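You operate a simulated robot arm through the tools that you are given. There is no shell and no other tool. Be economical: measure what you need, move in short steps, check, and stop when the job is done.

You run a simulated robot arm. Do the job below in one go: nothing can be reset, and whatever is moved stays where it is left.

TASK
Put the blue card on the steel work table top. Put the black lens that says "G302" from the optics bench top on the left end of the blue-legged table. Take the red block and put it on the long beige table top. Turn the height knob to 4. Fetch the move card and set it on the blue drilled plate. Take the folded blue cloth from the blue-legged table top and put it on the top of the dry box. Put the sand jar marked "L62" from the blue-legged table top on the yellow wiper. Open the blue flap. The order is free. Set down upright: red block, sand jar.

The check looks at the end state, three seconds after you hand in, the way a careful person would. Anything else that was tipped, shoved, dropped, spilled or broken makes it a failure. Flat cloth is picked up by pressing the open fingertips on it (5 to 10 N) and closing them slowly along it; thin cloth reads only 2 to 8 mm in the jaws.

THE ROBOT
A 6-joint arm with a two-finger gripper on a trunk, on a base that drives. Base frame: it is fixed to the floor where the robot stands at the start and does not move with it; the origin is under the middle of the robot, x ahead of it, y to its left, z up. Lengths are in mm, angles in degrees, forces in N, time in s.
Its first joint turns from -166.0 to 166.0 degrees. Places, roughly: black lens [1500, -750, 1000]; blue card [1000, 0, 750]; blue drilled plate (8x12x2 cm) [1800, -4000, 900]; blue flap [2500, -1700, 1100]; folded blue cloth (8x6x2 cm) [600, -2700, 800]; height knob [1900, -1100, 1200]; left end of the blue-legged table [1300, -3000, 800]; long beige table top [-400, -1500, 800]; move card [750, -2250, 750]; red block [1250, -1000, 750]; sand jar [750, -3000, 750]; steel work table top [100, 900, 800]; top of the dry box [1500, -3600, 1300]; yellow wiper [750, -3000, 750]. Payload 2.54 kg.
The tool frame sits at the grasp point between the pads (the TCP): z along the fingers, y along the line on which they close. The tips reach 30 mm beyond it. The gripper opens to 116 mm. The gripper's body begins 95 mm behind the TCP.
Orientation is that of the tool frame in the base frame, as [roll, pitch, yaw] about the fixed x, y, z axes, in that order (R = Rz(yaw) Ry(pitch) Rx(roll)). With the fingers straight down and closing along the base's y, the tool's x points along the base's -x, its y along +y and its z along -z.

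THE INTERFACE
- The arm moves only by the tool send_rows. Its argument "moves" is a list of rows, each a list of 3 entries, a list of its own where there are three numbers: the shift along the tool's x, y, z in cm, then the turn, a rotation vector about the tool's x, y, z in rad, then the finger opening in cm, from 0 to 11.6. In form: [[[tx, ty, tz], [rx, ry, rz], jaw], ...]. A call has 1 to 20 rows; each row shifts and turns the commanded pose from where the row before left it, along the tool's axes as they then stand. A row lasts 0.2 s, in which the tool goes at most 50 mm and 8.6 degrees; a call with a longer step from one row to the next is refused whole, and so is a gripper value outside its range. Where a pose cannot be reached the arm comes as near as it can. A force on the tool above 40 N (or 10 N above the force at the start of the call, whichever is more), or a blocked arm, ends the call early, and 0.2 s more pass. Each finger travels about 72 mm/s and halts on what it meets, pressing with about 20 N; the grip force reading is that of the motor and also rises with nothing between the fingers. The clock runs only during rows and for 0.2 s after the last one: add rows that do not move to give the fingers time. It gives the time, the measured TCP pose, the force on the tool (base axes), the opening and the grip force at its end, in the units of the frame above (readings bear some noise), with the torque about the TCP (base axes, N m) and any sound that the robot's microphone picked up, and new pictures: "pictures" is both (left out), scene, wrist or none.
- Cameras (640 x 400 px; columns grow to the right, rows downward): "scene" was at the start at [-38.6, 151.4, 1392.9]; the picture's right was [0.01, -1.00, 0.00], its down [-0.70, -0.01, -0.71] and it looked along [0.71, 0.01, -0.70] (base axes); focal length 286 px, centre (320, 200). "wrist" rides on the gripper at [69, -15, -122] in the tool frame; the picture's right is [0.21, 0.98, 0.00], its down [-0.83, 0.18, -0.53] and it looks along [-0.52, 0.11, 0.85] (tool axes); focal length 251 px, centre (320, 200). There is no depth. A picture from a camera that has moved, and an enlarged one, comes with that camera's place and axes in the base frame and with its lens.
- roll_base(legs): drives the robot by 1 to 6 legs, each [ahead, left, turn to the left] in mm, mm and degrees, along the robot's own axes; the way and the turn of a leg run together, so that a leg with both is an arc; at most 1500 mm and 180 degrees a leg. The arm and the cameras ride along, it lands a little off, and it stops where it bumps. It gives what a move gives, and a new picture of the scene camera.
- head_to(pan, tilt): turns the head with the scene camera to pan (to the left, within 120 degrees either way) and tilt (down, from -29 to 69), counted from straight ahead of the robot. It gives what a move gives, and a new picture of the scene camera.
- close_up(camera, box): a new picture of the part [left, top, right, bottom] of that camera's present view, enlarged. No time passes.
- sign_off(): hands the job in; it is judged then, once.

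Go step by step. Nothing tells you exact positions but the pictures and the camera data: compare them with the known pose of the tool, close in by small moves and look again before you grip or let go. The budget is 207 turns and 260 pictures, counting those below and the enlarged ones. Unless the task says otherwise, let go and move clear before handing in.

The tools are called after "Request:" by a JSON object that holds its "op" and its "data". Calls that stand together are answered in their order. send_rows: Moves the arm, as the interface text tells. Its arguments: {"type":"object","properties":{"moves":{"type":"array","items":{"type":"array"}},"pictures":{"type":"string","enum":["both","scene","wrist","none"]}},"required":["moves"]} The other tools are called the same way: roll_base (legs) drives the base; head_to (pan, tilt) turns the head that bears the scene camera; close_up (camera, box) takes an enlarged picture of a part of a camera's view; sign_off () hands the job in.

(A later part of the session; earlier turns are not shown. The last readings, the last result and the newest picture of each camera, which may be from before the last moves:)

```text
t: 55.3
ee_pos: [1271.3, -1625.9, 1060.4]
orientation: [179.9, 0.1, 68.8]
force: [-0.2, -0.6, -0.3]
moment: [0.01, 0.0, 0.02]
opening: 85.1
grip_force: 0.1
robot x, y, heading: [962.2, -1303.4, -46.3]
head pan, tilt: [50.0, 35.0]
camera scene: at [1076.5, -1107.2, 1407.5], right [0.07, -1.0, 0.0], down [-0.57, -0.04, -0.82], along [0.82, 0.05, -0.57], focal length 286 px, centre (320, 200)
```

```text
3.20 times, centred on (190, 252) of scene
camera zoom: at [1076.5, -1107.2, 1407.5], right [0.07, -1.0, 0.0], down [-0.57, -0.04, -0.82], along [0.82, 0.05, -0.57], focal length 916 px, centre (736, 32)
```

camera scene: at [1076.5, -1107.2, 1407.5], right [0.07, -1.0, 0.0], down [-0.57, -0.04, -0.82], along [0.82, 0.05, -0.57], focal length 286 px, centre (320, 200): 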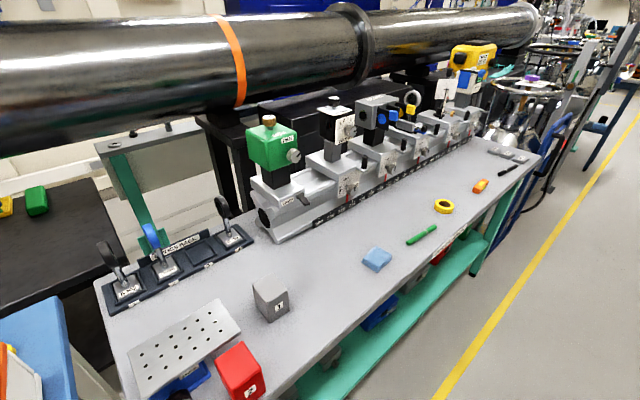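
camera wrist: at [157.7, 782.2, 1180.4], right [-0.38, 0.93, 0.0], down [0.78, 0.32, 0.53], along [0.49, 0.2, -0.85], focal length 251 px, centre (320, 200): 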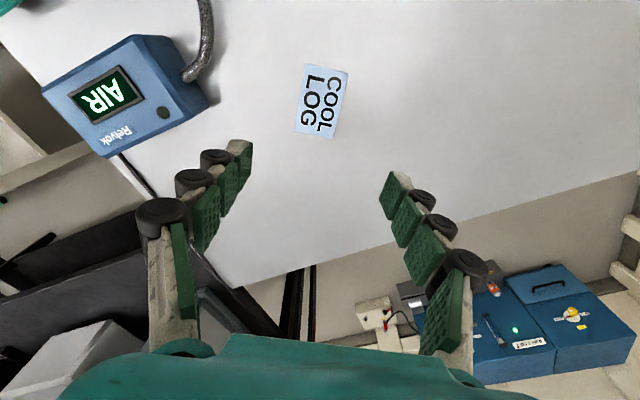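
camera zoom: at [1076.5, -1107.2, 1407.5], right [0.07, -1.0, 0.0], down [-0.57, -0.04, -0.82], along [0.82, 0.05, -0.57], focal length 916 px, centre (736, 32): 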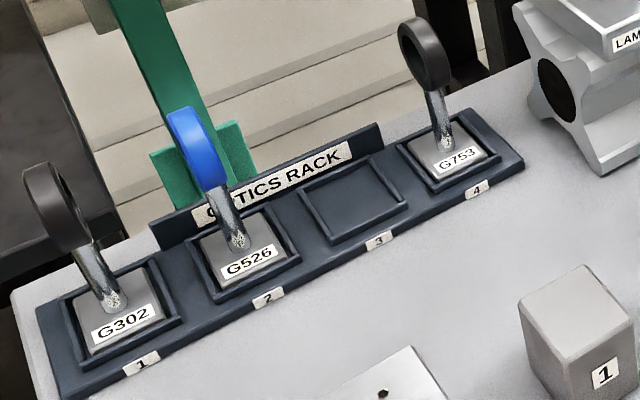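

The HEIGHT knob is the black cap at about (1923, -1096, 1170). I drive alongside it and look at the dial.

Request:
{"op": "roll_base", "data": {"legs": [[500, 0, 0], [0, 80, 0]]}}

Request:
{"op": "head_to", "data": {"pan": 85, "tilt": 30}}

Request:
{"op": "close_up", "data": {"camera": "scene", "box": [230, 100, 390, 200]}}

```text
t: 58.9
ee_pos: [1680.4, -1930.6, 1059.6]
orientation: [179.9, 0.2, 69.2]
force: [-0.8, -0.7, 0.4]
moment: [0.0, 0.01, 0.0]
opening: 85.0
grip_force: 0.0
robot x, y, heading: [1371.4, -1608.7, -45.8]
head pan, tilt: [50.0, 35.0]
camera scene: at [1482.8, -1412.6, 1407.5], right [0.07, -1.0, 0.0], down [-0.57, -0.04, -0.82], along [0.82, 0.06, -0.57], focal length 286 px, centre (320, 200)
```

scene: 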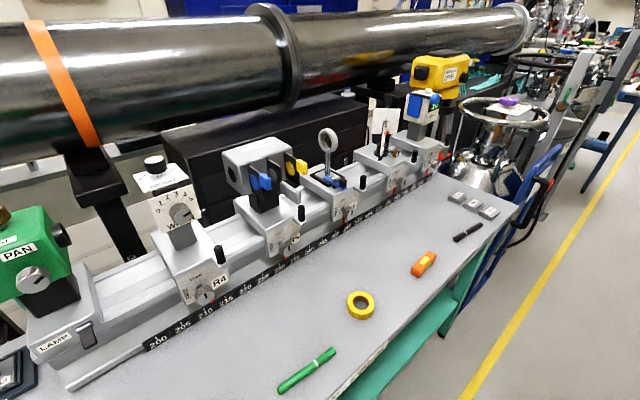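

```text
t: 59.9
ee_pos: [1680.6, -1930.0, 1060.4]
orientation: [-179.9, 0.0, 69.1]
force: [-0.1, -1.0, -0.1]
moment: [-0.04, 0.0, -0.01]
opening: 85.0
grip_force: 0.0
robot x, y, heading: [1368.6, -1611.1, -45.5]
head pan, tilt: [85.0, 30.0]
camera scene: at [1465.2, -1361.9, 1415.3], right [0.63, -0.78, 0.0], down [-0.39, -0.32, -0.87], along [0.67, 0.55, -0.5], focal length 286 px, centre (320, 200)
```

scene: 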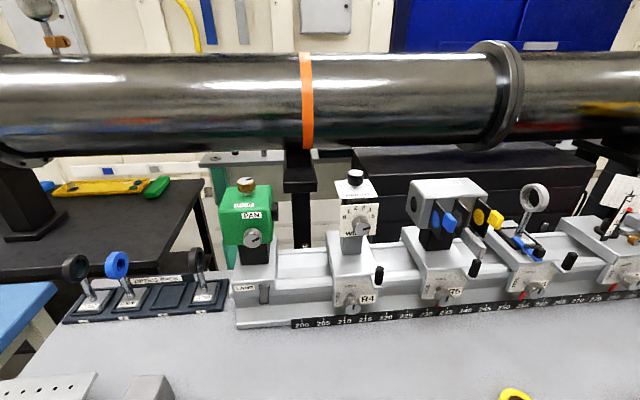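

```text
4.00 times, centred on (310, 150) of scene
camera zoom: at [1465.2, -1361.9, 1415.3], right [0.63, -0.78, 0.0], down [-0.39, -0.32, -0.87], along [0.67, 0.55, -0.5], focal length 1145 px, centre (360, 400)
```

zoom: 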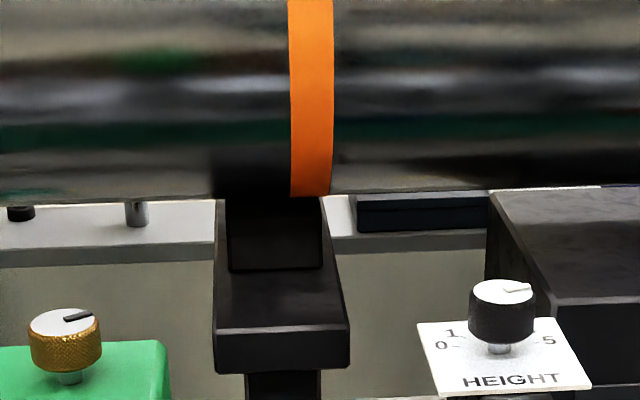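

Knob refined to about (1900, -1096, 1172). I turn the base toward the bench so the arm works comfortably in front.

Request:
{"op": "roll_base", "data": {"legs": [[0, 0, 50]]}}

Request:
{"op": "send_rows", "data": {"moves": [[[0, 0, -4.8], [0, 0, 0], 8.5], [[0, 0, -4.8], [0, 0, 0], 8.5], [[0, 0, -4.8], [0, 0, 0], 8.5], [[0, 0, -4.8], [0, 0, 0], 8.5], [[0, 0, -2], [0, 0, 0], 8.5]], "pictures": "none"}}

```text
t: 62.5
ee_pos: [1815.0, -1578.8, 1061.0]
orientation: [-180.0, 0.1, 119.2]
force: [0.4, -0.5, 0.3]
moment: [0.02, 0.02, -0.02]
opening: 85.1
grip_force: 0.1
robot x, y, heading: [1369.1, -1608.8, 4.2]
head pan, tilt: [85.0, 30.0]
camera scene: at [1241.5, -1378.3, 1415.3], right [1.0, -0.01, 0.0], down [-0.01, -0.5, -0.87], along [0.01, 0.87, -0.5], focal length 286 px, centre (320, 200)
```

scene: 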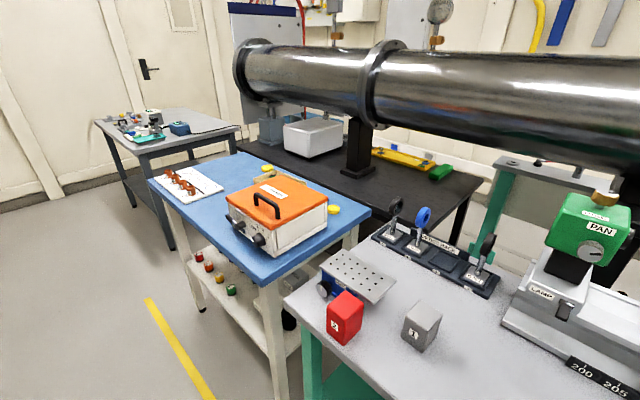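

```text
t: 63.8
ee_pos: [1814.5, -1577.3, 1273.0]
orientation: [-180.0, 0.2, 119.2]
force: [0.1, 0.2, 0.6]
moment: [0.01, 0.0, 0.01]
opening: 85.1
grip_force: 0.1
robot x, y, heading: [1374.5, -1609.9, 4.2]
head pan, tilt: [85.0, 30.0]
```

Request:
{"op": "send_rows", "data": {"moves": [[[3.85, 2.15, 0], [0, 0, 0], 8.5], [[3.85, 2.15, 0], [0, 0, 0], 8.5], [[3.85, 2.15, 0], [0, 0, 0], 8.5], [[3.85, 2.15, 0], [0, 0, 0], 8.5], [[3.85, 2.15, 0], [0, 0, 0], 8.5], [[3.85, 2.15, 0], [0, 0, 0], 8.5], [[3.85, 2.15, 0], [0, 0, 0], 8.5], [[3.85, 2.15, 0], [0, 0, 0], 8.5], [[3.85, 2.15, 0], [0, 0, 0], 8.5]], "pictures": "none"}}

Request:
{"op": "send_rows", "data": {"moves": [[[0, 0, 0], [0, 0, -0.14], 8.5], [[0, 0, 0], [0, 0, -0.14], 8.5], [[0, 0, 0], [0, 0, -0.14], 8.5], [[0, 0, 0], [0, 0, -0.14], 8.5], [[0, 0, 0], [0, 0, -0.14], 8.5], [[0, 0, 0], [0, 0, -0.14], 8.5], [[0, 0, 0], [0, 0, -0.14], 8.5], [[0, 0, 0], [0, 0, -0.14], 8.5], [[0, 0, 0], [0, 0, -0.14], 8.5], [[0, 0, 0], [0, 0, -0.14], 8.5], [[0, 0, 0], [0, 0, -0.14], 8.5], [[0, 0, 0], [0, 0, -0.14], 8.5], [[0, 0, 0], [0, 0, -0.14], 8.5]], "pictures": "wrist"}}

Request:
{"op": "head_to", "data": {"pan": 35, "tilt": 25}}

```text
t: 65.8
ee_pos: [1814.2, -1182.8, 1271.1]
orientation: [-180.0, 0.1, 119.1]
force: [-0.4, -0.6, 0.7]
moment: [0.05, -0.04, 0.02]
opening: 85.0
grip_force: 0.1
robot x, y, heading: [1369.5, -1610.0, 4.1]
head pan, tilt: [85.0, 30.0]
```

```text
t: 68.5
ee_pos: [1816.2, -1182.1, 1272.3]
orientation: [-180.0, 0.0, -136.4]
force: [0.0, -0.2, -0.1]
moment: [-0.03, -0.02, 0.03]
opening: 85.1
grip_force: 0.1
robot x, y, heading: [1373.0, -1610.9, 4.2]
head pan, tilt: [85.0, 30.0]
camera wrist: at [1775.7, -1239.5, 1393.2], right [-0.83, 0.56, 0.0], down [0.47, 0.7, 0.53], along [0.3, 0.44, -0.85], focal length 251 px, centre (320, 200)
```

wrist: 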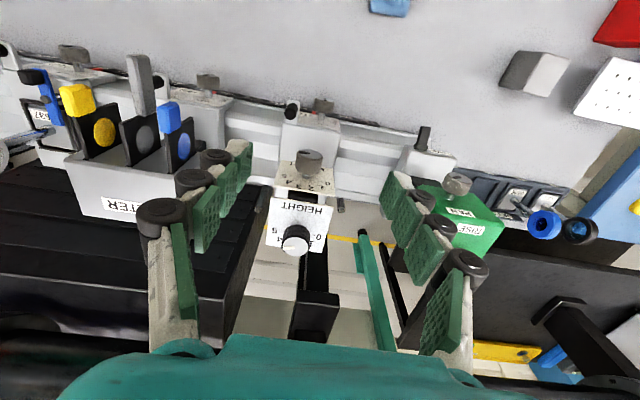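

```text
t: 69.7
ee_pos: [1815.7, -1181.5, 1270.2]
orientation: [-179.9, -0.1, -136.6]
force: [-1.4, 0.4, -0.7]
moment: [-0.01, -0.01, 0.03]
opening: 85.0
grip_force: 0.0
robot x, y, heading: [1370.6, -1611.7, 4.2]
head pan, tilt: [35.0, 25.0]
camera scene: at [1311.7, -1410.3, 1423.2], right [0.63, -0.77, 0.0], down [-0.33, -0.27, -0.91], along [0.7, 0.57, -0.42], focal length 286 px, centre (320, 200)
```

scene: 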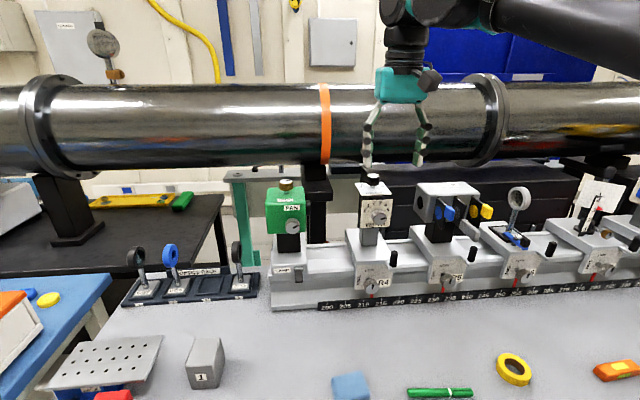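

Request:
{"op": "close_up", "data": {"camera": "wrist", "box": [240, 140, 368, 270]}}

Request:
{"op": "close_up", "data": {"camera": "scene", "box": [340, 140, 460, 215]}}

```text
3.08 times, centred on (304, 205) of wrist
camera zoom: at [1775.5, -1239.3, 1393.2], right [-0.83, 0.56, 0.0], down [0.48, 0.7, 0.53], along [0.3, 0.44, -0.85], focal length 774 px, centre (369, 185)
```

zoom: 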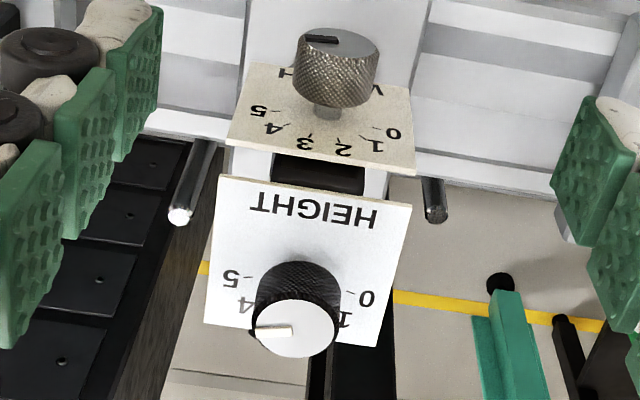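

```text
5.33 times, centred on (400, 178) of scene
camera zoom: at [1311.7, -1410.3, 1423.2], right [0.63, -0.77, 0.0], down [-0.33, -0.27, -0.91], along [0.7, 0.57, -0.42], focal length 1527 px, centre (-107, 320)
```

zoom: 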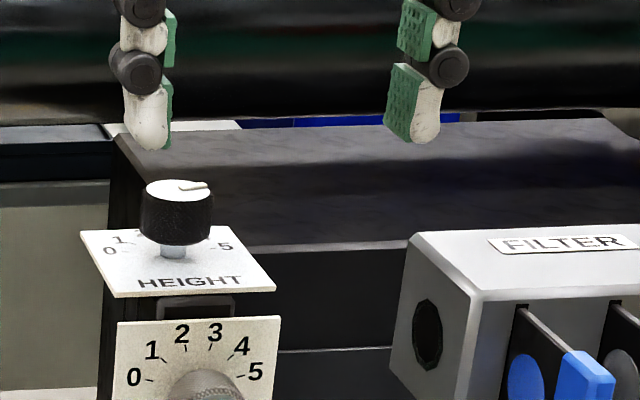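

The HEIGHT scale reads from above with 4 pointing roughly base +x; the pointer is near 5. I hover over the knob with a narrower opening to look closer.

Request:
{"op": "send_rows", "data": {"moves": [[[-4.2, 0, 0], [0, 0, 0], 7], [[-4.2, 0, 0], [0, 0, 0], 6], [[-4.2, 0.1, 1], [0, 0, 0], 6], [[0, 0, 2], [0, 0, 0], 6], [[0, 0, 0], [0, 0, 0], 6]], "pictures": "both"}}

Request:
{"op": "close_up", "data": {"camera": "wrist", "box": [230, 80, 410, 220]}}

```text
t: 70.9
ee_pos: [1904.7, -1092.4, 1243.0]
orientation: [-179.9, 0.0, -136.7]
force: [0.1, 0.1, 0.0]
moment: [0.0, -0.02, 0.02]
opening: 60.2
grip_force: 0.0
robot x, y, heading: [1370.6, -1611.2, 4.4]
head pan, tilt: [35.0, 25.0]
camera scene: at [1311.7, -1410.4, 1423.2], right [0.63, -0.77, 0.0], down [-0.33, -0.27, -0.91], along [0.7, 0.57, -0.42], focal length 286 px, centre (320, 200)
camera wrist: at [1866.1, -1151.0, 1363.4], right [-0.83, 0.56, 0.0], down [0.47, 0.7, 0.53], along [0.3, 0.44, -0.85], focal length 251 px, centre (320, 200)
```

scene: 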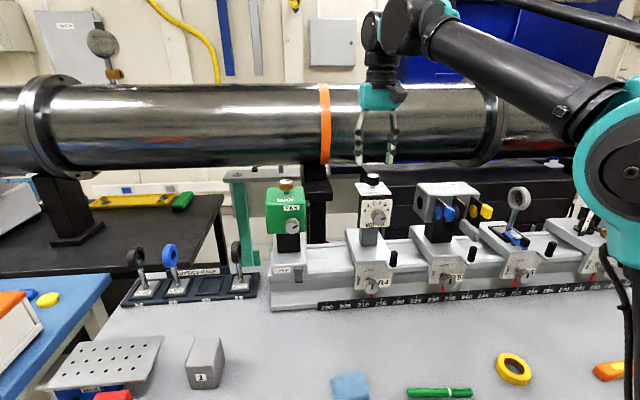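
wrist: 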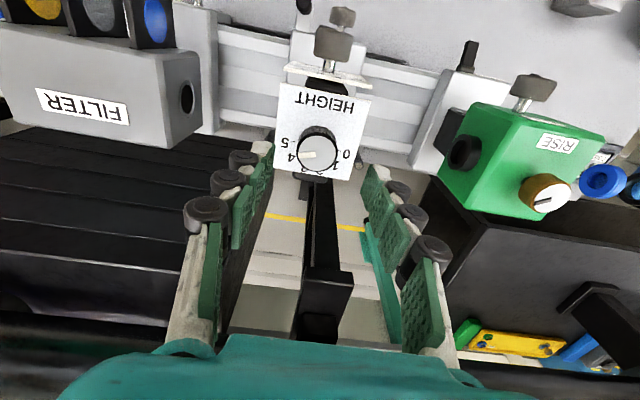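

```text
2.86 times, centred on (320, 150) of wrist
camera zoom: at [1866.1, -1151.0, 1363.4], right [-0.83, 0.56, 0.0], down [0.47, 0.7, 0.53], along [0.3, 0.44, -0.85], focal length 718 px, centre (320, 343)
```

zoom: 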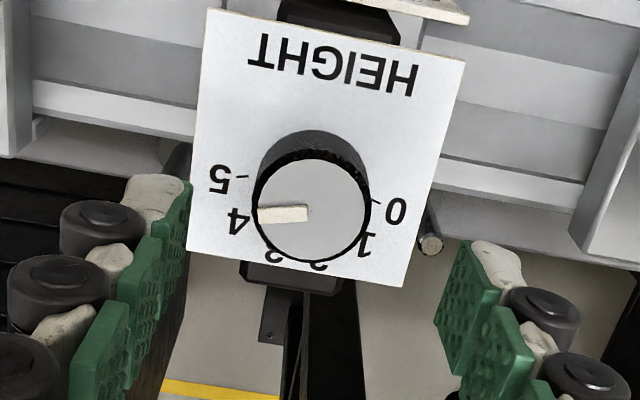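

Pointer is at about 5; 4 lies about 30° further counter-clockwise seen from above. I centre and lower onto the knob, then grip.

Request:
{"op": "send_rows", "data": {"moves": [[[-0.2, -0.35, 1.5], [0, 0, 0], 6], [[0, 0, 1.5], [0, 0, 0], 6], [[0, 0, 1.3], [0, 0, 0], 6], [[0, 0, 0], [0, 0, 0], 6]], "pictures": "both"}}

Request:
{"op": "close_up", "data": {"camera": "scene", "box": [320, 130, 440, 205]}}

```text
t: 71.9
ee_pos: [1911.2, -1094.6, 1198.2]
orientation: [-179.9, 0.0, -136.7]
force: [0.2, -0.1, -0.4]
moment: [-0.02, 0.0, 0.01]
opening: 59.9
grip_force: 0.2
robot x, y, heading: [1369.6, -1609.6, 4.1]
head pan, tilt: [35.0, 25.0]
camera scene: at [1311.7, -1410.4, 1423.2], right [0.63, -0.77, 0.0], down [-0.33, -0.27, -0.91], along [0.7, 0.57, -0.42], focal length 286 px, centre (320, 200)
camera wrist: at [1870.6, -1152.9, 1320.1], right [-0.83, 0.56, 0.0], down [0.47, 0.7, 0.53], along [0.3, 0.44, -0.85], focal length 251 px, centre (320, 200)
```

scene: 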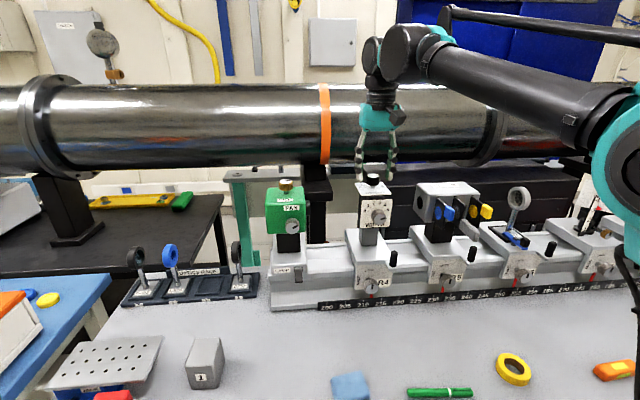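
wrist: 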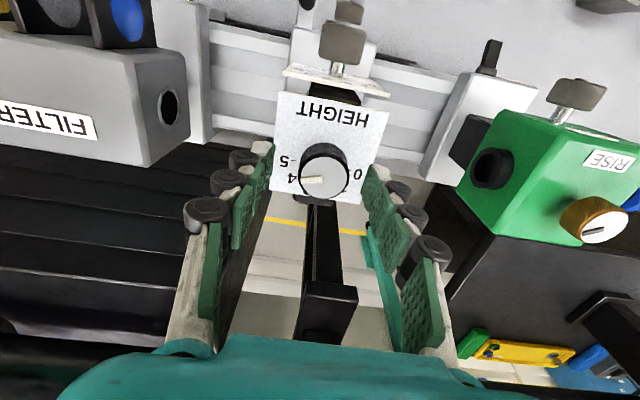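

```text
5.33 times, centred on (380, 168) of scene
camera zoom: at [1311.7, -1410.4, 1423.2], right [0.63, -0.77, 0.0], down [-0.33, -0.27, -0.91], along [0.7, 0.57, -0.42], focal length 1527 px, centre (0, 373)
```

zoom: 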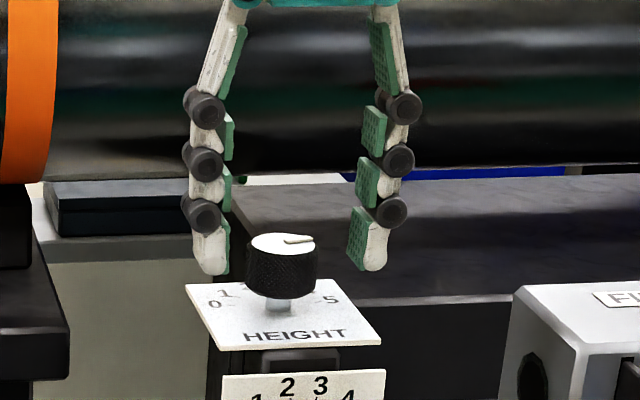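

Aligned. Close gently on the knob.

Request:
{"op": "send_rows", "data": {"moves": [[[0.1, 0, 0], [0, 0, 0], 5], [[0, 0, 0], [0, 0, 0], 4], [[0, 0, 0], [0, 0, 0], 3.2], [[0, 0, 0], [0, 0, 0], 2.8], [[0, 0, 0], [0, 0, 0], 2.8]], "pictures": "wrist"}}

Request:
{"op": "close_up", "data": {"camera": "wrist", "box": [240, 80, 400, 220]}}

```text
t: 73.1
ee_pos: [1909.5, -1095.7, 1197.6]
orientation: [-179.9, 0.1, -136.5]
force: [-6.9, 8.1, 1.1]
moment: [0.3, 0.14, 0.03]
opening: 35.0
grip_force: 5.4
robot x, y, heading: [1369.6, -1613.2, 4.2]
head pan, tilt: [35.0, 25.0]
camera wrist: at [1869.0, -1153.0, 1320.1], right [-0.83, 0.56, 0.0], down [0.47, 0.7, 0.53], along [0.3, 0.44, -0.85], focal length 251 px, centre (320, 200)
```

wrist: 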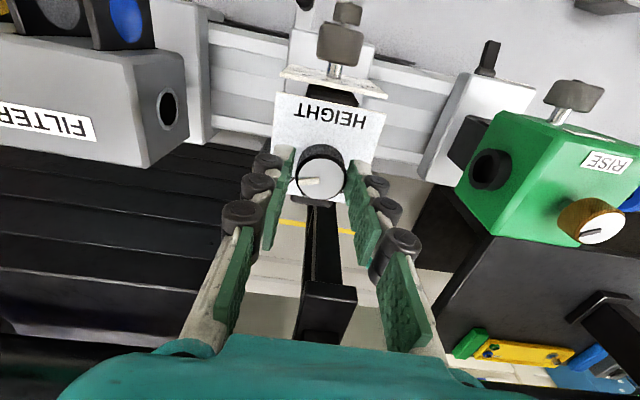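

```text
2.86 times, centred on (320, 150) of wrist
camera zoom: at [1869.0, -1153.0, 1320.1], right [-0.83, 0.56, 0.0], down [0.47, 0.7, 0.53], along [0.3, 0.44, -0.85], focal length 718 px, centre (320, 343)
```

zoom: 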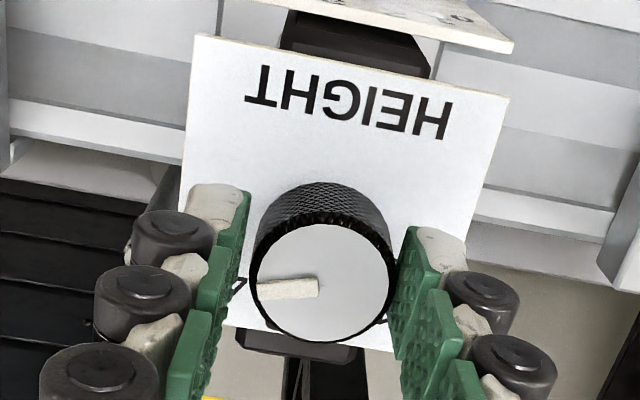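

Request:
{"op": "send_rows", "data": {"moves": [[[0, 0.15, 0], [0, 0, 0], 2.8], [[0, 0.1, 0], [0, 0, 0], 2.6], [[0, 0, 0], [0, 0, 0], 2.4], [[0, 0, 0], [0, 0, 0], 2.4]], "pictures": "none"}}

```text
t: 74.1
ee_pos: [1908.4, -1092.9, 1197.9]
orientation: [-180.0, 0.0, -136.6]
force: [-2.6, 3.3, -4.7]
moment: [-0.03, 0.08, 0.03]
opening: 32.0
grip_force: 44.4
robot x, y, heading: [1367.9, -1611.1, 4.3]
head pan, tilt: [35.0, 25.0]
```

Request:
{"op": "send_rows", "data": {"moves": [[[0, 0, 0], [0, 0, -0.1], 2.4], [[0, 0, 0], [0, 0, -0.1], 2.4], [[0, 0, 0], [0, 0, -0.1], 2.4], [[0, 0, 0], [0, 0, -0.1], 2.4], [[0, 0, 0], [0, 0, -0.1], 2.4], [[0, 0, 0], [0, 0, 0], 2.4]], "pictures": "wrist"}}

Request:
{"op": "close_up", "data": {"camera": "wrist", "box": [240, 80, 400, 220]}}

```text
t: 75.5
ee_pos: [1908.6, -1092.6, 1198.3]
orientation: [-179.8, -0.1, -107.9]
force: [13.4, 3.3, 5.7]
moment: [0.58, -0.57, -0.02]
opening: 31.8
grip_force: 44.8
robot x, y, heading: [1372.5, -1607.0, 4.4]
head pan, tilt: [35.0, 25.0]
camera wrist: at [1901.4, -1164.0, 1320.3], right [-1.0, 0.1, 0.0], down [0.08, 0.84, 0.53], along [0.05, 0.53, -0.85], focal length 251 px, centre (320, 200)
```

wrist: 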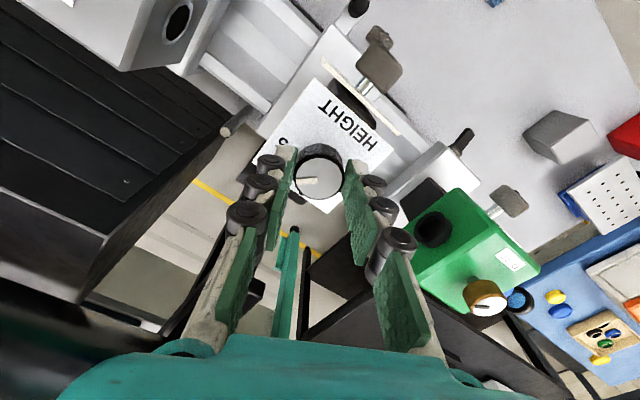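

```text
2.86 times, centred on (320, 150) of wrist
camera zoom: at [1901.4, -1164.0, 1320.3], right [-1.0, 0.1, 0.0], down [0.08, 0.84, 0.53], along [0.05, 0.53, -0.85], focal length 718 px, centre (320, 343)
```

zoom: 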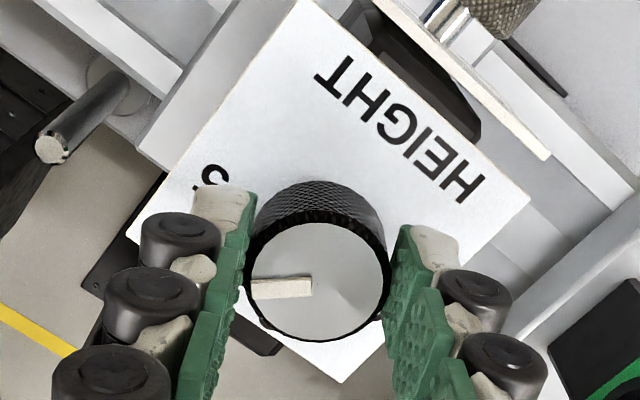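

Request:
{"op": "send_rows", "data": {"moves": [[[0, 0, 0], [0, 0, 0], 3.5], [[0, 0, 0], [0, 0, 0], 5.5], [[0, 0, -1], [0, 0, 0], 6], [[0, 0, -4], [0, 0, 0], 6], [[0, 0, 0], [0, 0, 0.14], 6], [[0, 0, 0], [0, 0, 0.14], 6], [[0, 0, 0], [0, 0, 0.14], 6]], "pictures": "none"}}

Request:
{"op": "close_up", "data": {"camera": "wrist", "box": [240, 80, 400, 200]}}

```text
t: 77.1
ee_pos: [1907.1, -1093.7, 1248.0]
orientation: [-179.9, 0.0, -132.1]
force: [0.3, 0.0, 0.2]
moment: [-0.02, 0.03, 0.0]
opening: 60.0
grip_force: 0.1
robot x, y, heading: [1372.9, -1608.1, 4.2]
head pan, tilt: [35.0, 25.0]
```

```text
3.33 times, centred on (320, 140) of wrist
camera zoom: at [1872.1, -1154.8, 1370.3], right [-0.87, 0.5, 0.0], down [0.42, 0.74, 0.53], along [0.27, 0.46, -0.85], focal length 838 px, centre (320, 400)
```

zoom: 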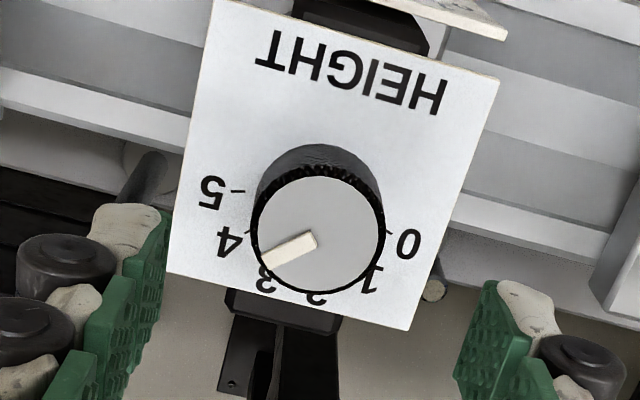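

Pointer reads about 42° versus 45° for the 4 mark; a small correction of about 2.3° is worthwhile.

Request:
{"op": "send_rows", "data": {"moves": [[[0, 0, 3], [0, 0, 0], 5.5], [[0, 0, 2], [0, 0, 0], 5], [[0, 0, 0], [0, 0, 0], 4], [[0, 0, 0], [0, 0, 0], 3.2], [[0, 0, 0], [0, 0, 0], 2.6], [[0, 0, 0], [0, 0, 0], 2.4], [[0, 0, 0], [0, 0, -0.042], 2.4], [[0, 0, 0], [0, 0, 0], 2.4], [[0, 0, 0], [0, 0, 0], 4], [[0, 0, 0], [0, 0, 0], 6], [[0, 0, -1], [0, 0, 0], 6], [[0, 0, -4], [0, 0, 0], 6]], "pictures": "none"}}

Request:
{"op": "close_up", "data": {"camera": "wrist", "box": [240, 80, 400, 200]}}

```text
t: 79.7
ee_pos: [1908.9, -1094.4, 1248.8]
orientation: [-179.9, 0.0, -129.6]
force: [-0.5, 0.0, -0.7]
moment: [0.01, -0.01, -0.01]
opening: 59.8
grip_force: 0.0
robot x, y, heading: [1371.0, -1609.7, 3.9]
head pan, tilt: [35.0, 25.0]
```

```text
3.33 times, centred on (320, 140) of wrist
camera zoom: at [1875.8, -1156.8, 1371.2], right [-0.89, 0.46, 0.0], down [0.39, 0.75, 0.53], along [0.24, 0.47, -0.85], focal length 838 px, centre (320, 400)
```

zoom: 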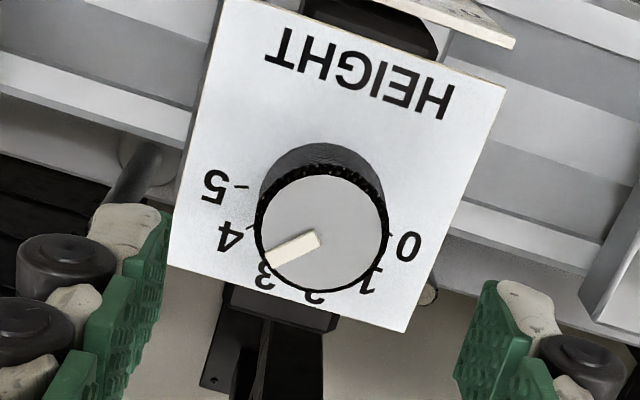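

The knob now points at 4. Next the blue flap near (2440, -1653, 1130): retract, drive along the aisle, and look.

Request:
{"op": "send_rows", "data": {"moves": [[[4.25, 0.5, 0], [0, 0, 0], 6], [[4.25, 0.5, 0], [0, 0, 0], 6], [[4.25, 0.5, 0], [0, 0, 0], 6], [[4.25, 0.5, 0], [0, 0, 0], 6], [[4.25, 0.5, 0], [0, 0, 0], 6], [[4.25, 0.5, 0], [0, 0, 0], 6], [[4.25, 0.5, 0], [0, 0, 0], 6]], "pictures": "none"}}

Request:
{"op": "roll_base", "data": {"legs": [[394, -453, 0]]}}

Request:
{"op": "head_to", "data": {"pan": 15, "tilt": 35}}

```text
t: 81.3
ee_pos: [1690.8, -1300.6, 1248.5]
orientation: [-179.9, -0.1, -129.6]
force: [0.7, 0.8, -0.8]
moment: [-0.06, 0.04, 0.0]
opening: 60.1
grip_force: 0.0
robot x, y, heading: [1369.6, -1607.7, 4.4]
head pan, tilt: [35.0, 25.0]
```

```text
t: 84.7
ee_pos: [2120.3, -1724.2, 1248.1]
orientation: [-179.9, 0.1, -129.4]
force: [0.7, 0.3, 0.5]
moment: [0.02, 0.01, -0.04]
opening: 59.9
grip_force: 0.0
robot x, y, heading: [1799.2, -2032.3, 4.5]
head pan, tilt: [35.0, 25.0]
camera scene: at [1741.8, -1833.5, 1423.2], right [0.63, -0.77, 0.0], down [-0.33, -0.27, -0.91], along [0.7, 0.57, -0.42], focal length 286 px, centre (320, 200)
```

scene: 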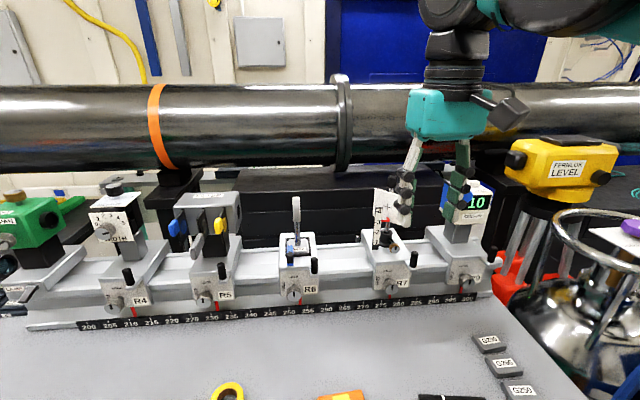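

```text
t: 85.6
ee_pos: [2121.2, -1722.4, 1248.9]
orientation: [-179.9, 0.0, -129.5]
force: [0.6, 0.1, 0.6]
moment: [0.01, 0.0, -0.01]
opening: 60.2
grip_force: 0.0
robot x, y, heading: [1802.7, -2031.4, 4.4]
head pan, tilt: [15.0, 35.0]
camera scene: at [1753.7, -1862.7, 1407.5], right [0.33, -0.94, 0.0], down [-0.54, -0.19, -0.82], along [0.77, 0.27, -0.57], focal length 286 px, centre (320, 200)
```

scene: 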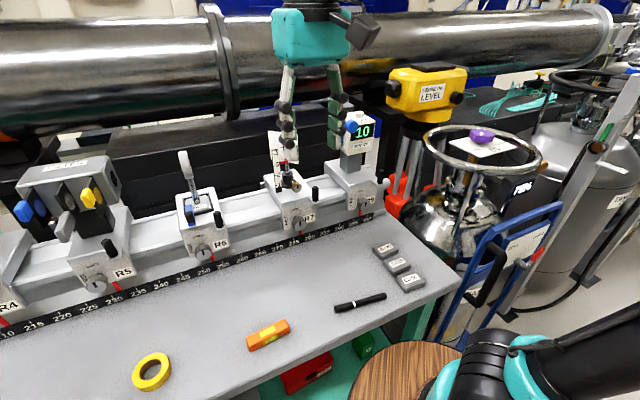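

Request:
{"op": "close_up", "data": {"camera": "scene", "box": [310, 95, 410, 215]}}

Request:
{"op": "close_up", "data": {"camera": "wrist", "box": [0, 0, 640, 400]}}

```text
3.33 times, centred on (360, 155) of scene
camera zoom: at [1753.7, -1862.7, 1407.5], right [0.33, -0.94, 0.0], down [-0.54, -0.19, -0.82], along [0.77, 0.27, -0.57], focal length 954 px, centre (187, 350)
```

zoom: 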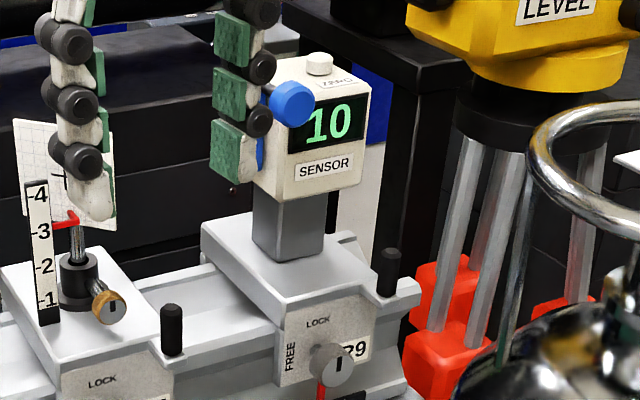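

```text
1.00 times, centred on (320, 200) of wrist (not enlarged: the box is as wide or as high as the picture)
camera zoom: at [2088.2, -1786.0, 1370.3], right [-0.89, 0.45, 0.0], down [0.38, 0.75, 0.53], along [0.24, 0.47, -0.85], focal length 251 px, centre (320, 200)
```

zoom: 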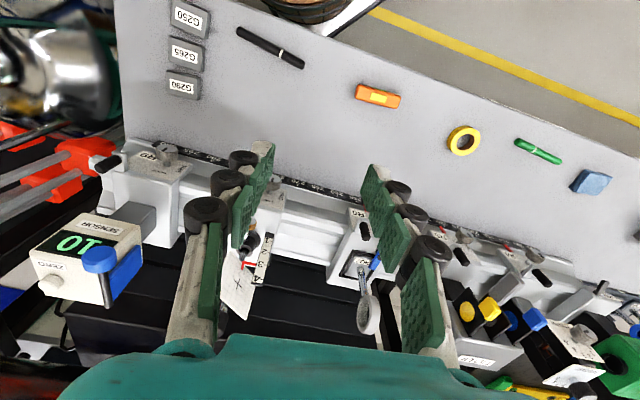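

The flap hangs on the left face of the SENSOR box, hinged at the top with a blue knob on its hinge end at about (2420, -1712, 1155). I will take that knob with a horizontal tool; first get to a pre-pose.

Request:
{"op": "send_rows", "data": {"moves": [[[-1.29, -3.56, 0.8], [0, 0, 0], 6], [[-1.29, -3.56, 0.8], [0, 0, 0], 6], [[-1.29, -3.56, 0.8], [0, 0, 0], 6], [[-1.29, -3.56, 0.8], [0, 0, 0], 6], [[-1.29, -3.56, 0.8], [0, 0, 0], 6], [[-1.29, -3.56, 0.8], [0, 0, 0], 6], [[0, 0, 0], [0, 0, 0.085], 6]], "pictures": "both"}}

Request:
{"op": "close_up", "data": {"camera": "scene", "box": [300, 90, 420, 210]}}

```text
t: 87.2
ee_pos: [2334.9, -1801.1, 1201.6]
orientation: [-180.0, -0.1, -134.3]
force: [0.4, -0.6, 0.0]
moment: [0.03, -0.01, 0.05]
opening: 59.9
grip_force: 0.1
robot x, y, heading: [1801.1, -2034.4, 4.0]
head pan, tilt: [15.0, 35.0]
camera scene: at [1753.7, -1862.8, 1407.5], right [0.33, -0.94, 0.0], down [-0.54, -0.19, -0.82], along [0.77, 0.27, -0.57], focal length 286 px, centre (320, 200)
camera wrist: at [2297.5, -1859.5, 1322.1], right [-0.85, 0.53, 0.0], down [0.45, 0.72, 0.53], along [0.28, 0.45, -0.85], focal length 251 px, centre (320, 200)
```

scene: 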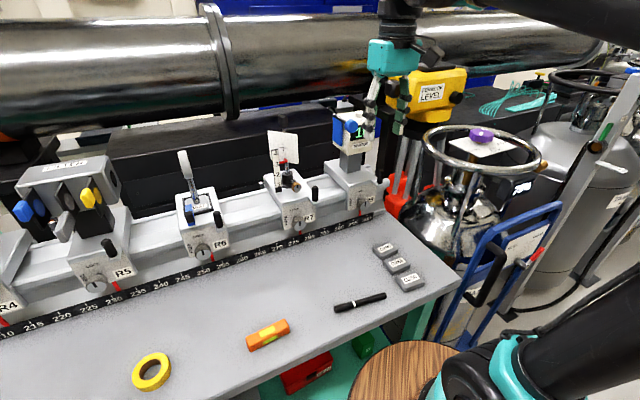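
wrist: 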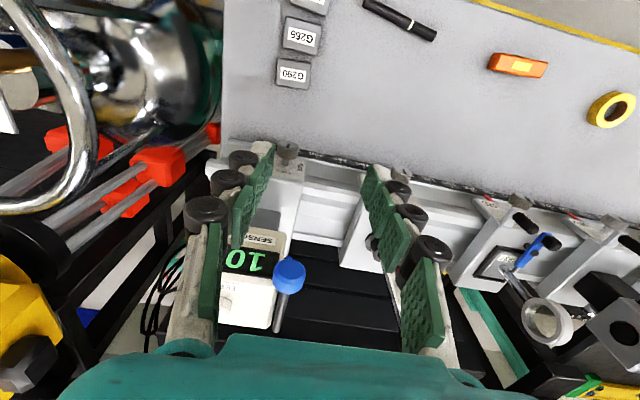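

```text
3.33 times, centred on (360, 150) of scene
camera zoom: at [1753.7, -1862.8, 1407.5], right [0.33, -0.94, 0.0], down [-0.54, -0.19, -0.82], along [0.77, 0.27, -0.57], focal length 954 px, centre (187, 367)
```

zoom: 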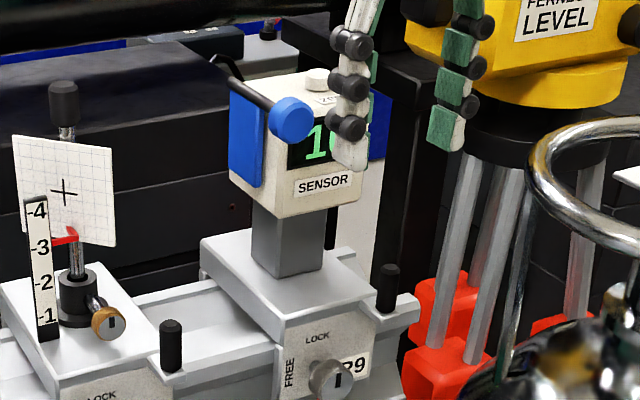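

I pitch the tool to horizontal, pointing at the bench.

Request:
{"op": "send_rows", "data": {"moves": [[[0, 0, 0], [0, -0.143, 0], 6], [[0, 0, 0], [0, -0.143, 0], 6], [[0, 0, 0], [0, -0.143, 0], 6], [[0, 0, 0], [0, -0.143, 0], 6], [[0, 0, 0], [0, -0.143, 0], 6], [[0, 0, 0], [0, -0.143, 0], 6], [[0, 0, 0], [0, -0.143, 0], 6], [[0, 0, 0], [0, -0.143, 0], 6], [[0, 0, 0], [0, -0.143, 0], 6], [[0, 0, 0], [0, -0.143, 0], 6], [[0, 0, 0], [0, -0.141, 0], 6]], "pictures": "both"}}

```text
t: 89.6
ee_pos: [2335.5, -1799.2, 1201.3]
orientation: [-106.5, 89.9, -60.9]
force: [0.1, -0.2, 0.0]
moment: [0.03, 0.04, 0.0]
opening: 60.0
grip_force: 0.0
robot x, y, heading: [1797.3, -2030.2, 4.3]
head pan, tilt: [15.0, 35.0]
camera scene: at [1753.7, -1862.8, 1407.5], right [0.33, -0.94, 0.0], down [-0.54, -0.19, -0.82], along [0.77, 0.27, -0.57], focal length 286 px, centre (320, 200)
camera wrist: at [2260.3, -1897.3, 1131.5], right [-0.7, 0.68, -0.22], down [-0.5, -0.25, 0.83], along [0.51, 0.69, 0.52], focal length 251 px, centre (320, 200)
```

scene: 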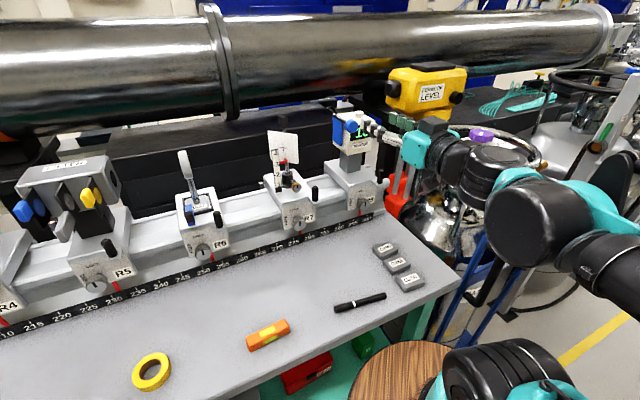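
wrist: 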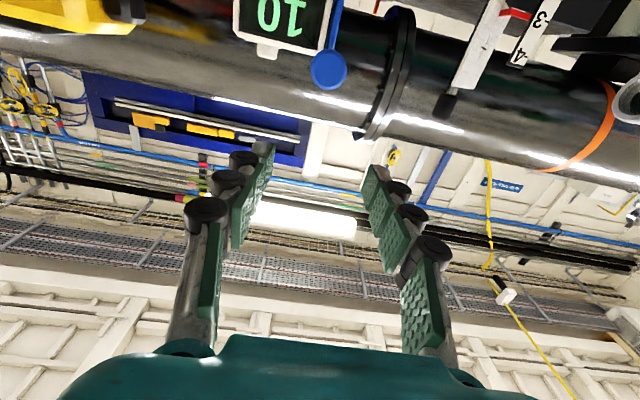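

Request:
{"op": "send_rows", "data": {"moves": [[[2.6, 0, 0], [0, 0, 0], 6], [[2.6, 0, 0], [0, 0, 0], 6], [[0, 0, 4.2], [0, 0, 0], 6], [[0, 0, 4.2], [0, 0, 0], 6], [[0, 0, 0], [0, 0, 0], 6]], "pictures": "both"}}

Request:
{"op": "close_up", "data": {"camera": "scene", "box": [310, 80, 430, 200]}}

```text
t: 90.8
ee_pos: [2394.0, -1738.6, 1148.8]
orientation: [-117.3, 89.9, -71.6]
force: [0.8, -1.0, -0.3]
moment: [-0.01, 0.01, 0.01]
opening: 60.0
grip_force: 0.0
robot x, y, heading: [1800.7, -2032.3, 4.2]
head pan, tilt: [15.0, 35.0]
camera scene: at [1753.6, -1862.8, 1407.5], right [0.33, -0.94, 0.0], down [-0.54, -0.19, -0.82], along [0.77, 0.27, -0.57], focal length 286 px, centre (320, 200)
camera wrist: at [2319.3, -1836.3, 1080.3], right [-0.7, 0.68, -0.22], down [-0.5, -0.25, 0.83], along [0.51, 0.69, 0.52], focal length 251 px, centre (320, 200)
```

scene: 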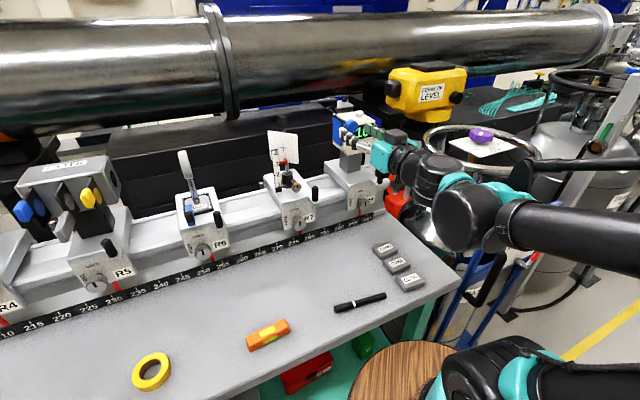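
wrist: 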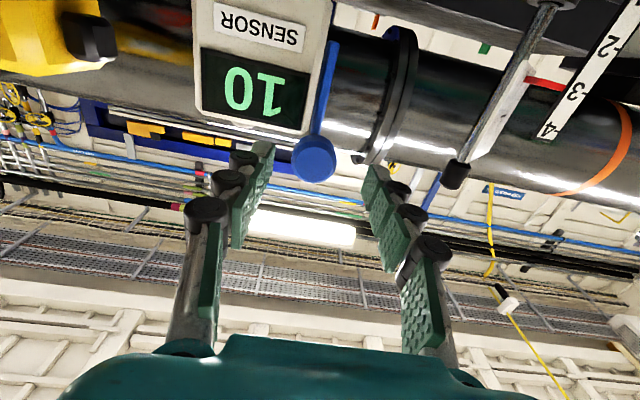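

```text
3.33 times, centred on (370, 140) of scene
camera zoom: at [1753.6, -1862.8, 1407.5], right [0.33, -0.94, 0.0], down [-0.54, -0.19, -0.82], along [0.77, 0.27, -0.57], focal length 954 px, centre (153, 400)
```

zoom: 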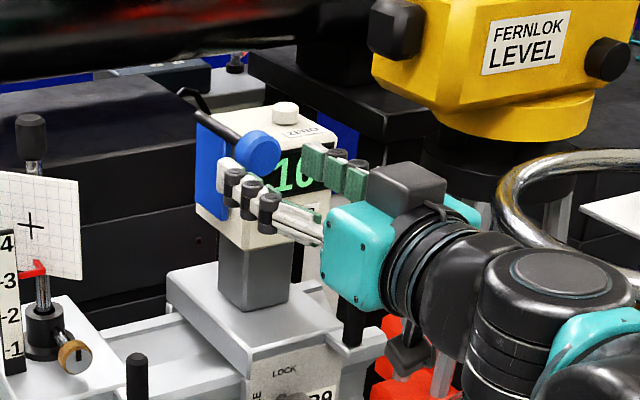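

Request:
{"op": "send_rows", "data": {"moves": [[[0, 0, 1.2], [0, 0, 0], 6], [[0, -0.1, 1.2], [0, 0, 0], 6], [[0, 0, 0], [0, 0, 0], 5.5]], "pictures": "wrist"}}

Request:
{"op": "close_up", "data": {"camera": "scene", "box": [320, 90, 400, 170]}}

```text
t: 91.6
ee_pos: [2410.5, -1723.0, 1150.4]
orientation: [-117.5, 89.9, -71.8]
force: [-0.4, -0.3, 0.1]
moment: [0.03, 0.01, -0.02]
opening: 54.8
grip_force: 0.1
robot x, y, heading: [1801.3, -2034.5, 4.3]
head pan, tilt: [15.0, 35.0]
camera wrist: at [2336.6, -1820.3, 1080.4], right [-0.7, 0.68, -0.22], down [-0.5, -0.25, 0.83], along [0.51, 0.69, 0.52], focal length 251 px, centre (320, 200)
```

wrist: 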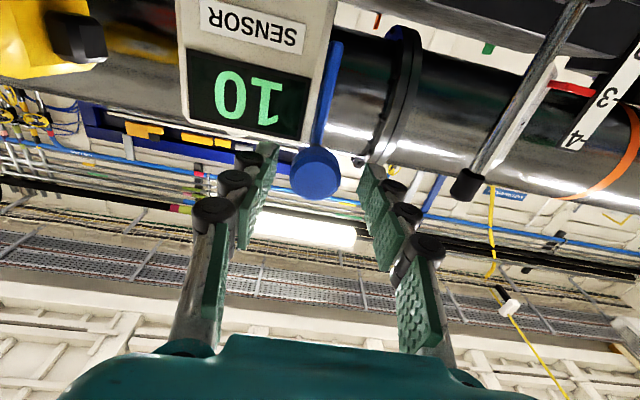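

```text
5.00 times, centred on (360, 130) of scene
camera zoom: at [1753.7, -1862.8, 1407.5], right [0.33, -0.94, 0.0], down [-0.54, -0.19, -0.82], along [0.77, 0.27, -0.57], focal length 1432 px, centre (120, 550)
```

zoom: 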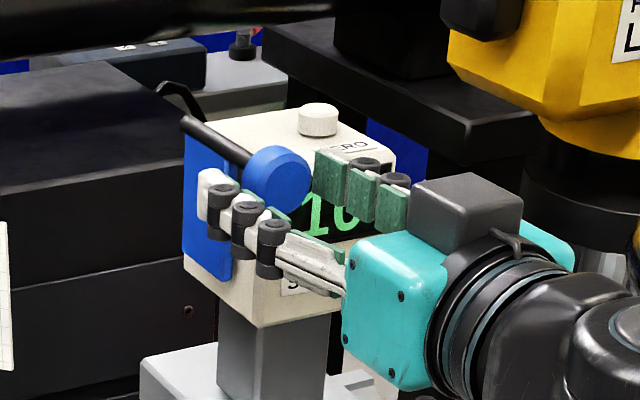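

Fingers straddle the knob. Close and check.

Request:
{"op": "send_rows", "data": {"moves": [[[0, 0, 0], [0, 0, 0], 4.5], [[0, 0, 0], [0, 0, 0], 3.6], [[0, 0, 0], [0, 0, 0], 3.0], [[0, 0, 0], [0, 0, 0], 2.4], [[0, 0, 0], [0, 0, 0], 2.4]], "pictures": "wrist"}}

Request:
{"op": "close_up", "data": {"camera": "scene", "box": [320, 90, 400, 170]}}

```text
t: 92.8
ee_pos: [2412.7, -1723.8, 1151.2]
orientation: [-124.0, 89.9, -78.3]
force: [11.4, -10.2, 0.2]
moment: [0.02, 0.02, -0.36]
opening: 33.9
grip_force: 6.9
robot x, y, heading: [1804.0, -2032.2, 4.2]
head pan, tilt: [15.0, 35.0]
camera wrist: at [2337.3, -1821.1, 1080.3], right [-0.7, 0.68, -0.22], down [-0.5, -0.25, 0.83], along [0.51, 0.69, 0.52], focal length 251 px, centre (320, 200)
```

wrist: 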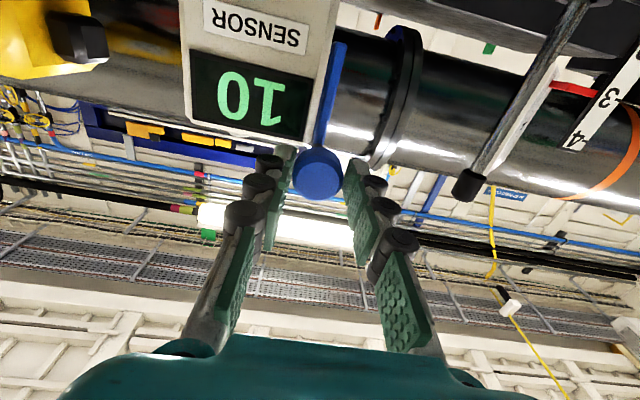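

```text
5.00 times, centred on (360, 130) of scene
camera zoom: at [1754.3, -1863.4, 1407.6], right [0.33, -0.94, 0.0], down [-0.54, -0.19, -0.82], along [0.77, 0.27, -0.57], focal length 1432 px, centre (120, 550)
```

zoom: 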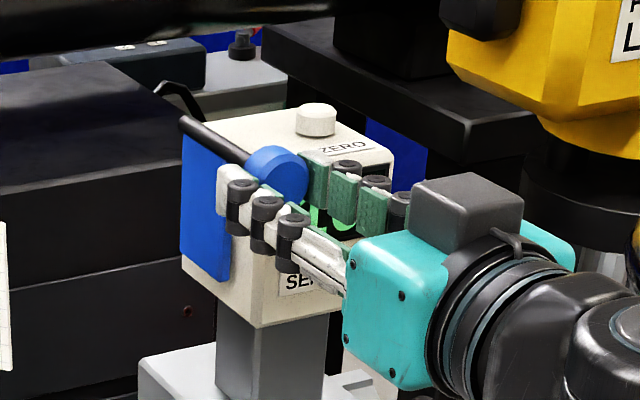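

Request:
{"op": "send_rows", "data": {"moves": [[[0, -0.15, 0], [0, 0, 0], 2.4], [[0, -0.1, 0], [0, 0, 0], 2.2], [[0, 0, 0], [0, 0, 0], 2.0], [[0, 0, 0], [0, 0, 0], 2.0]], "pictures": "none"}}

Request:
{"op": "send_rows", "data": {"moves": [[[0, 0, 0], [0, 0, 0.12], 2.0], [[0, 0, 0], [0, 0, 0.12], 2.0], [[0, 0, 0], [0, 0, 0.12], 2.0]], "pictures": "wrist"}}

Request:
{"op": "close_up", "data": {"camera": "scene", "box": [320, 90, 400, 170]}}

```text
t: 93.8
ee_pos: [2413.0, -1724.6, 1148.7]
orientation: [-119.6, 89.9, -73.9]
force: [6.1, -0.8, 3.8]
moment: [0.09, -0.09, -0.09]
opening: 31.2
grip_force: 45.4
robot x, y, heading: [1799.2, -2033.6, 4.5]
head pan, tilt: [15.0, 35.0]
```

```text
t: 94.6
ee_pos: [2412.4, -1723.2, 1149.9]
orientation: [90.1, 69.4, 135.9]
force: [2.8, 7.6, 17.0]
moment: [0.29, -0.34, 0.12]
opening: 31.0
grip_force: 44.2
robot x, y, heading: [1807.9, -2031.1, 4.3]
head pan, tilt: [15.0, 35.0]
camera wrist: at [2319.8, -1804.2, 1079.0], right [-0.71, 0.69, 0.14], down [-0.29, -0.47, 0.84], along [0.64, 0.55, 0.53], focal length 251 px, centre (320, 200)
```

wrist: 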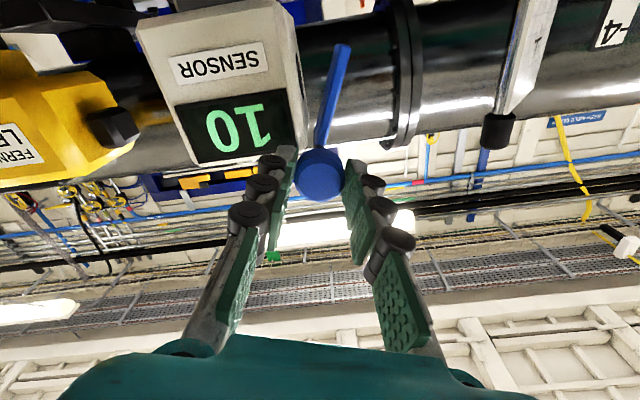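

```text
5.00 times, centred on (360, 130) of scene
camera zoom: at [1753.3, -1862.6, 1407.4], right [0.33, -0.94, 0.0], down [-0.54, -0.19, -0.82], along [0.77, 0.27, -0.57], focal length 1432 px, centre (120, 550)
```

zoom: 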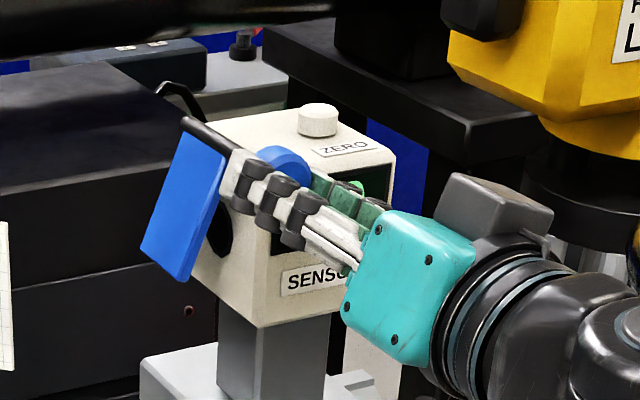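

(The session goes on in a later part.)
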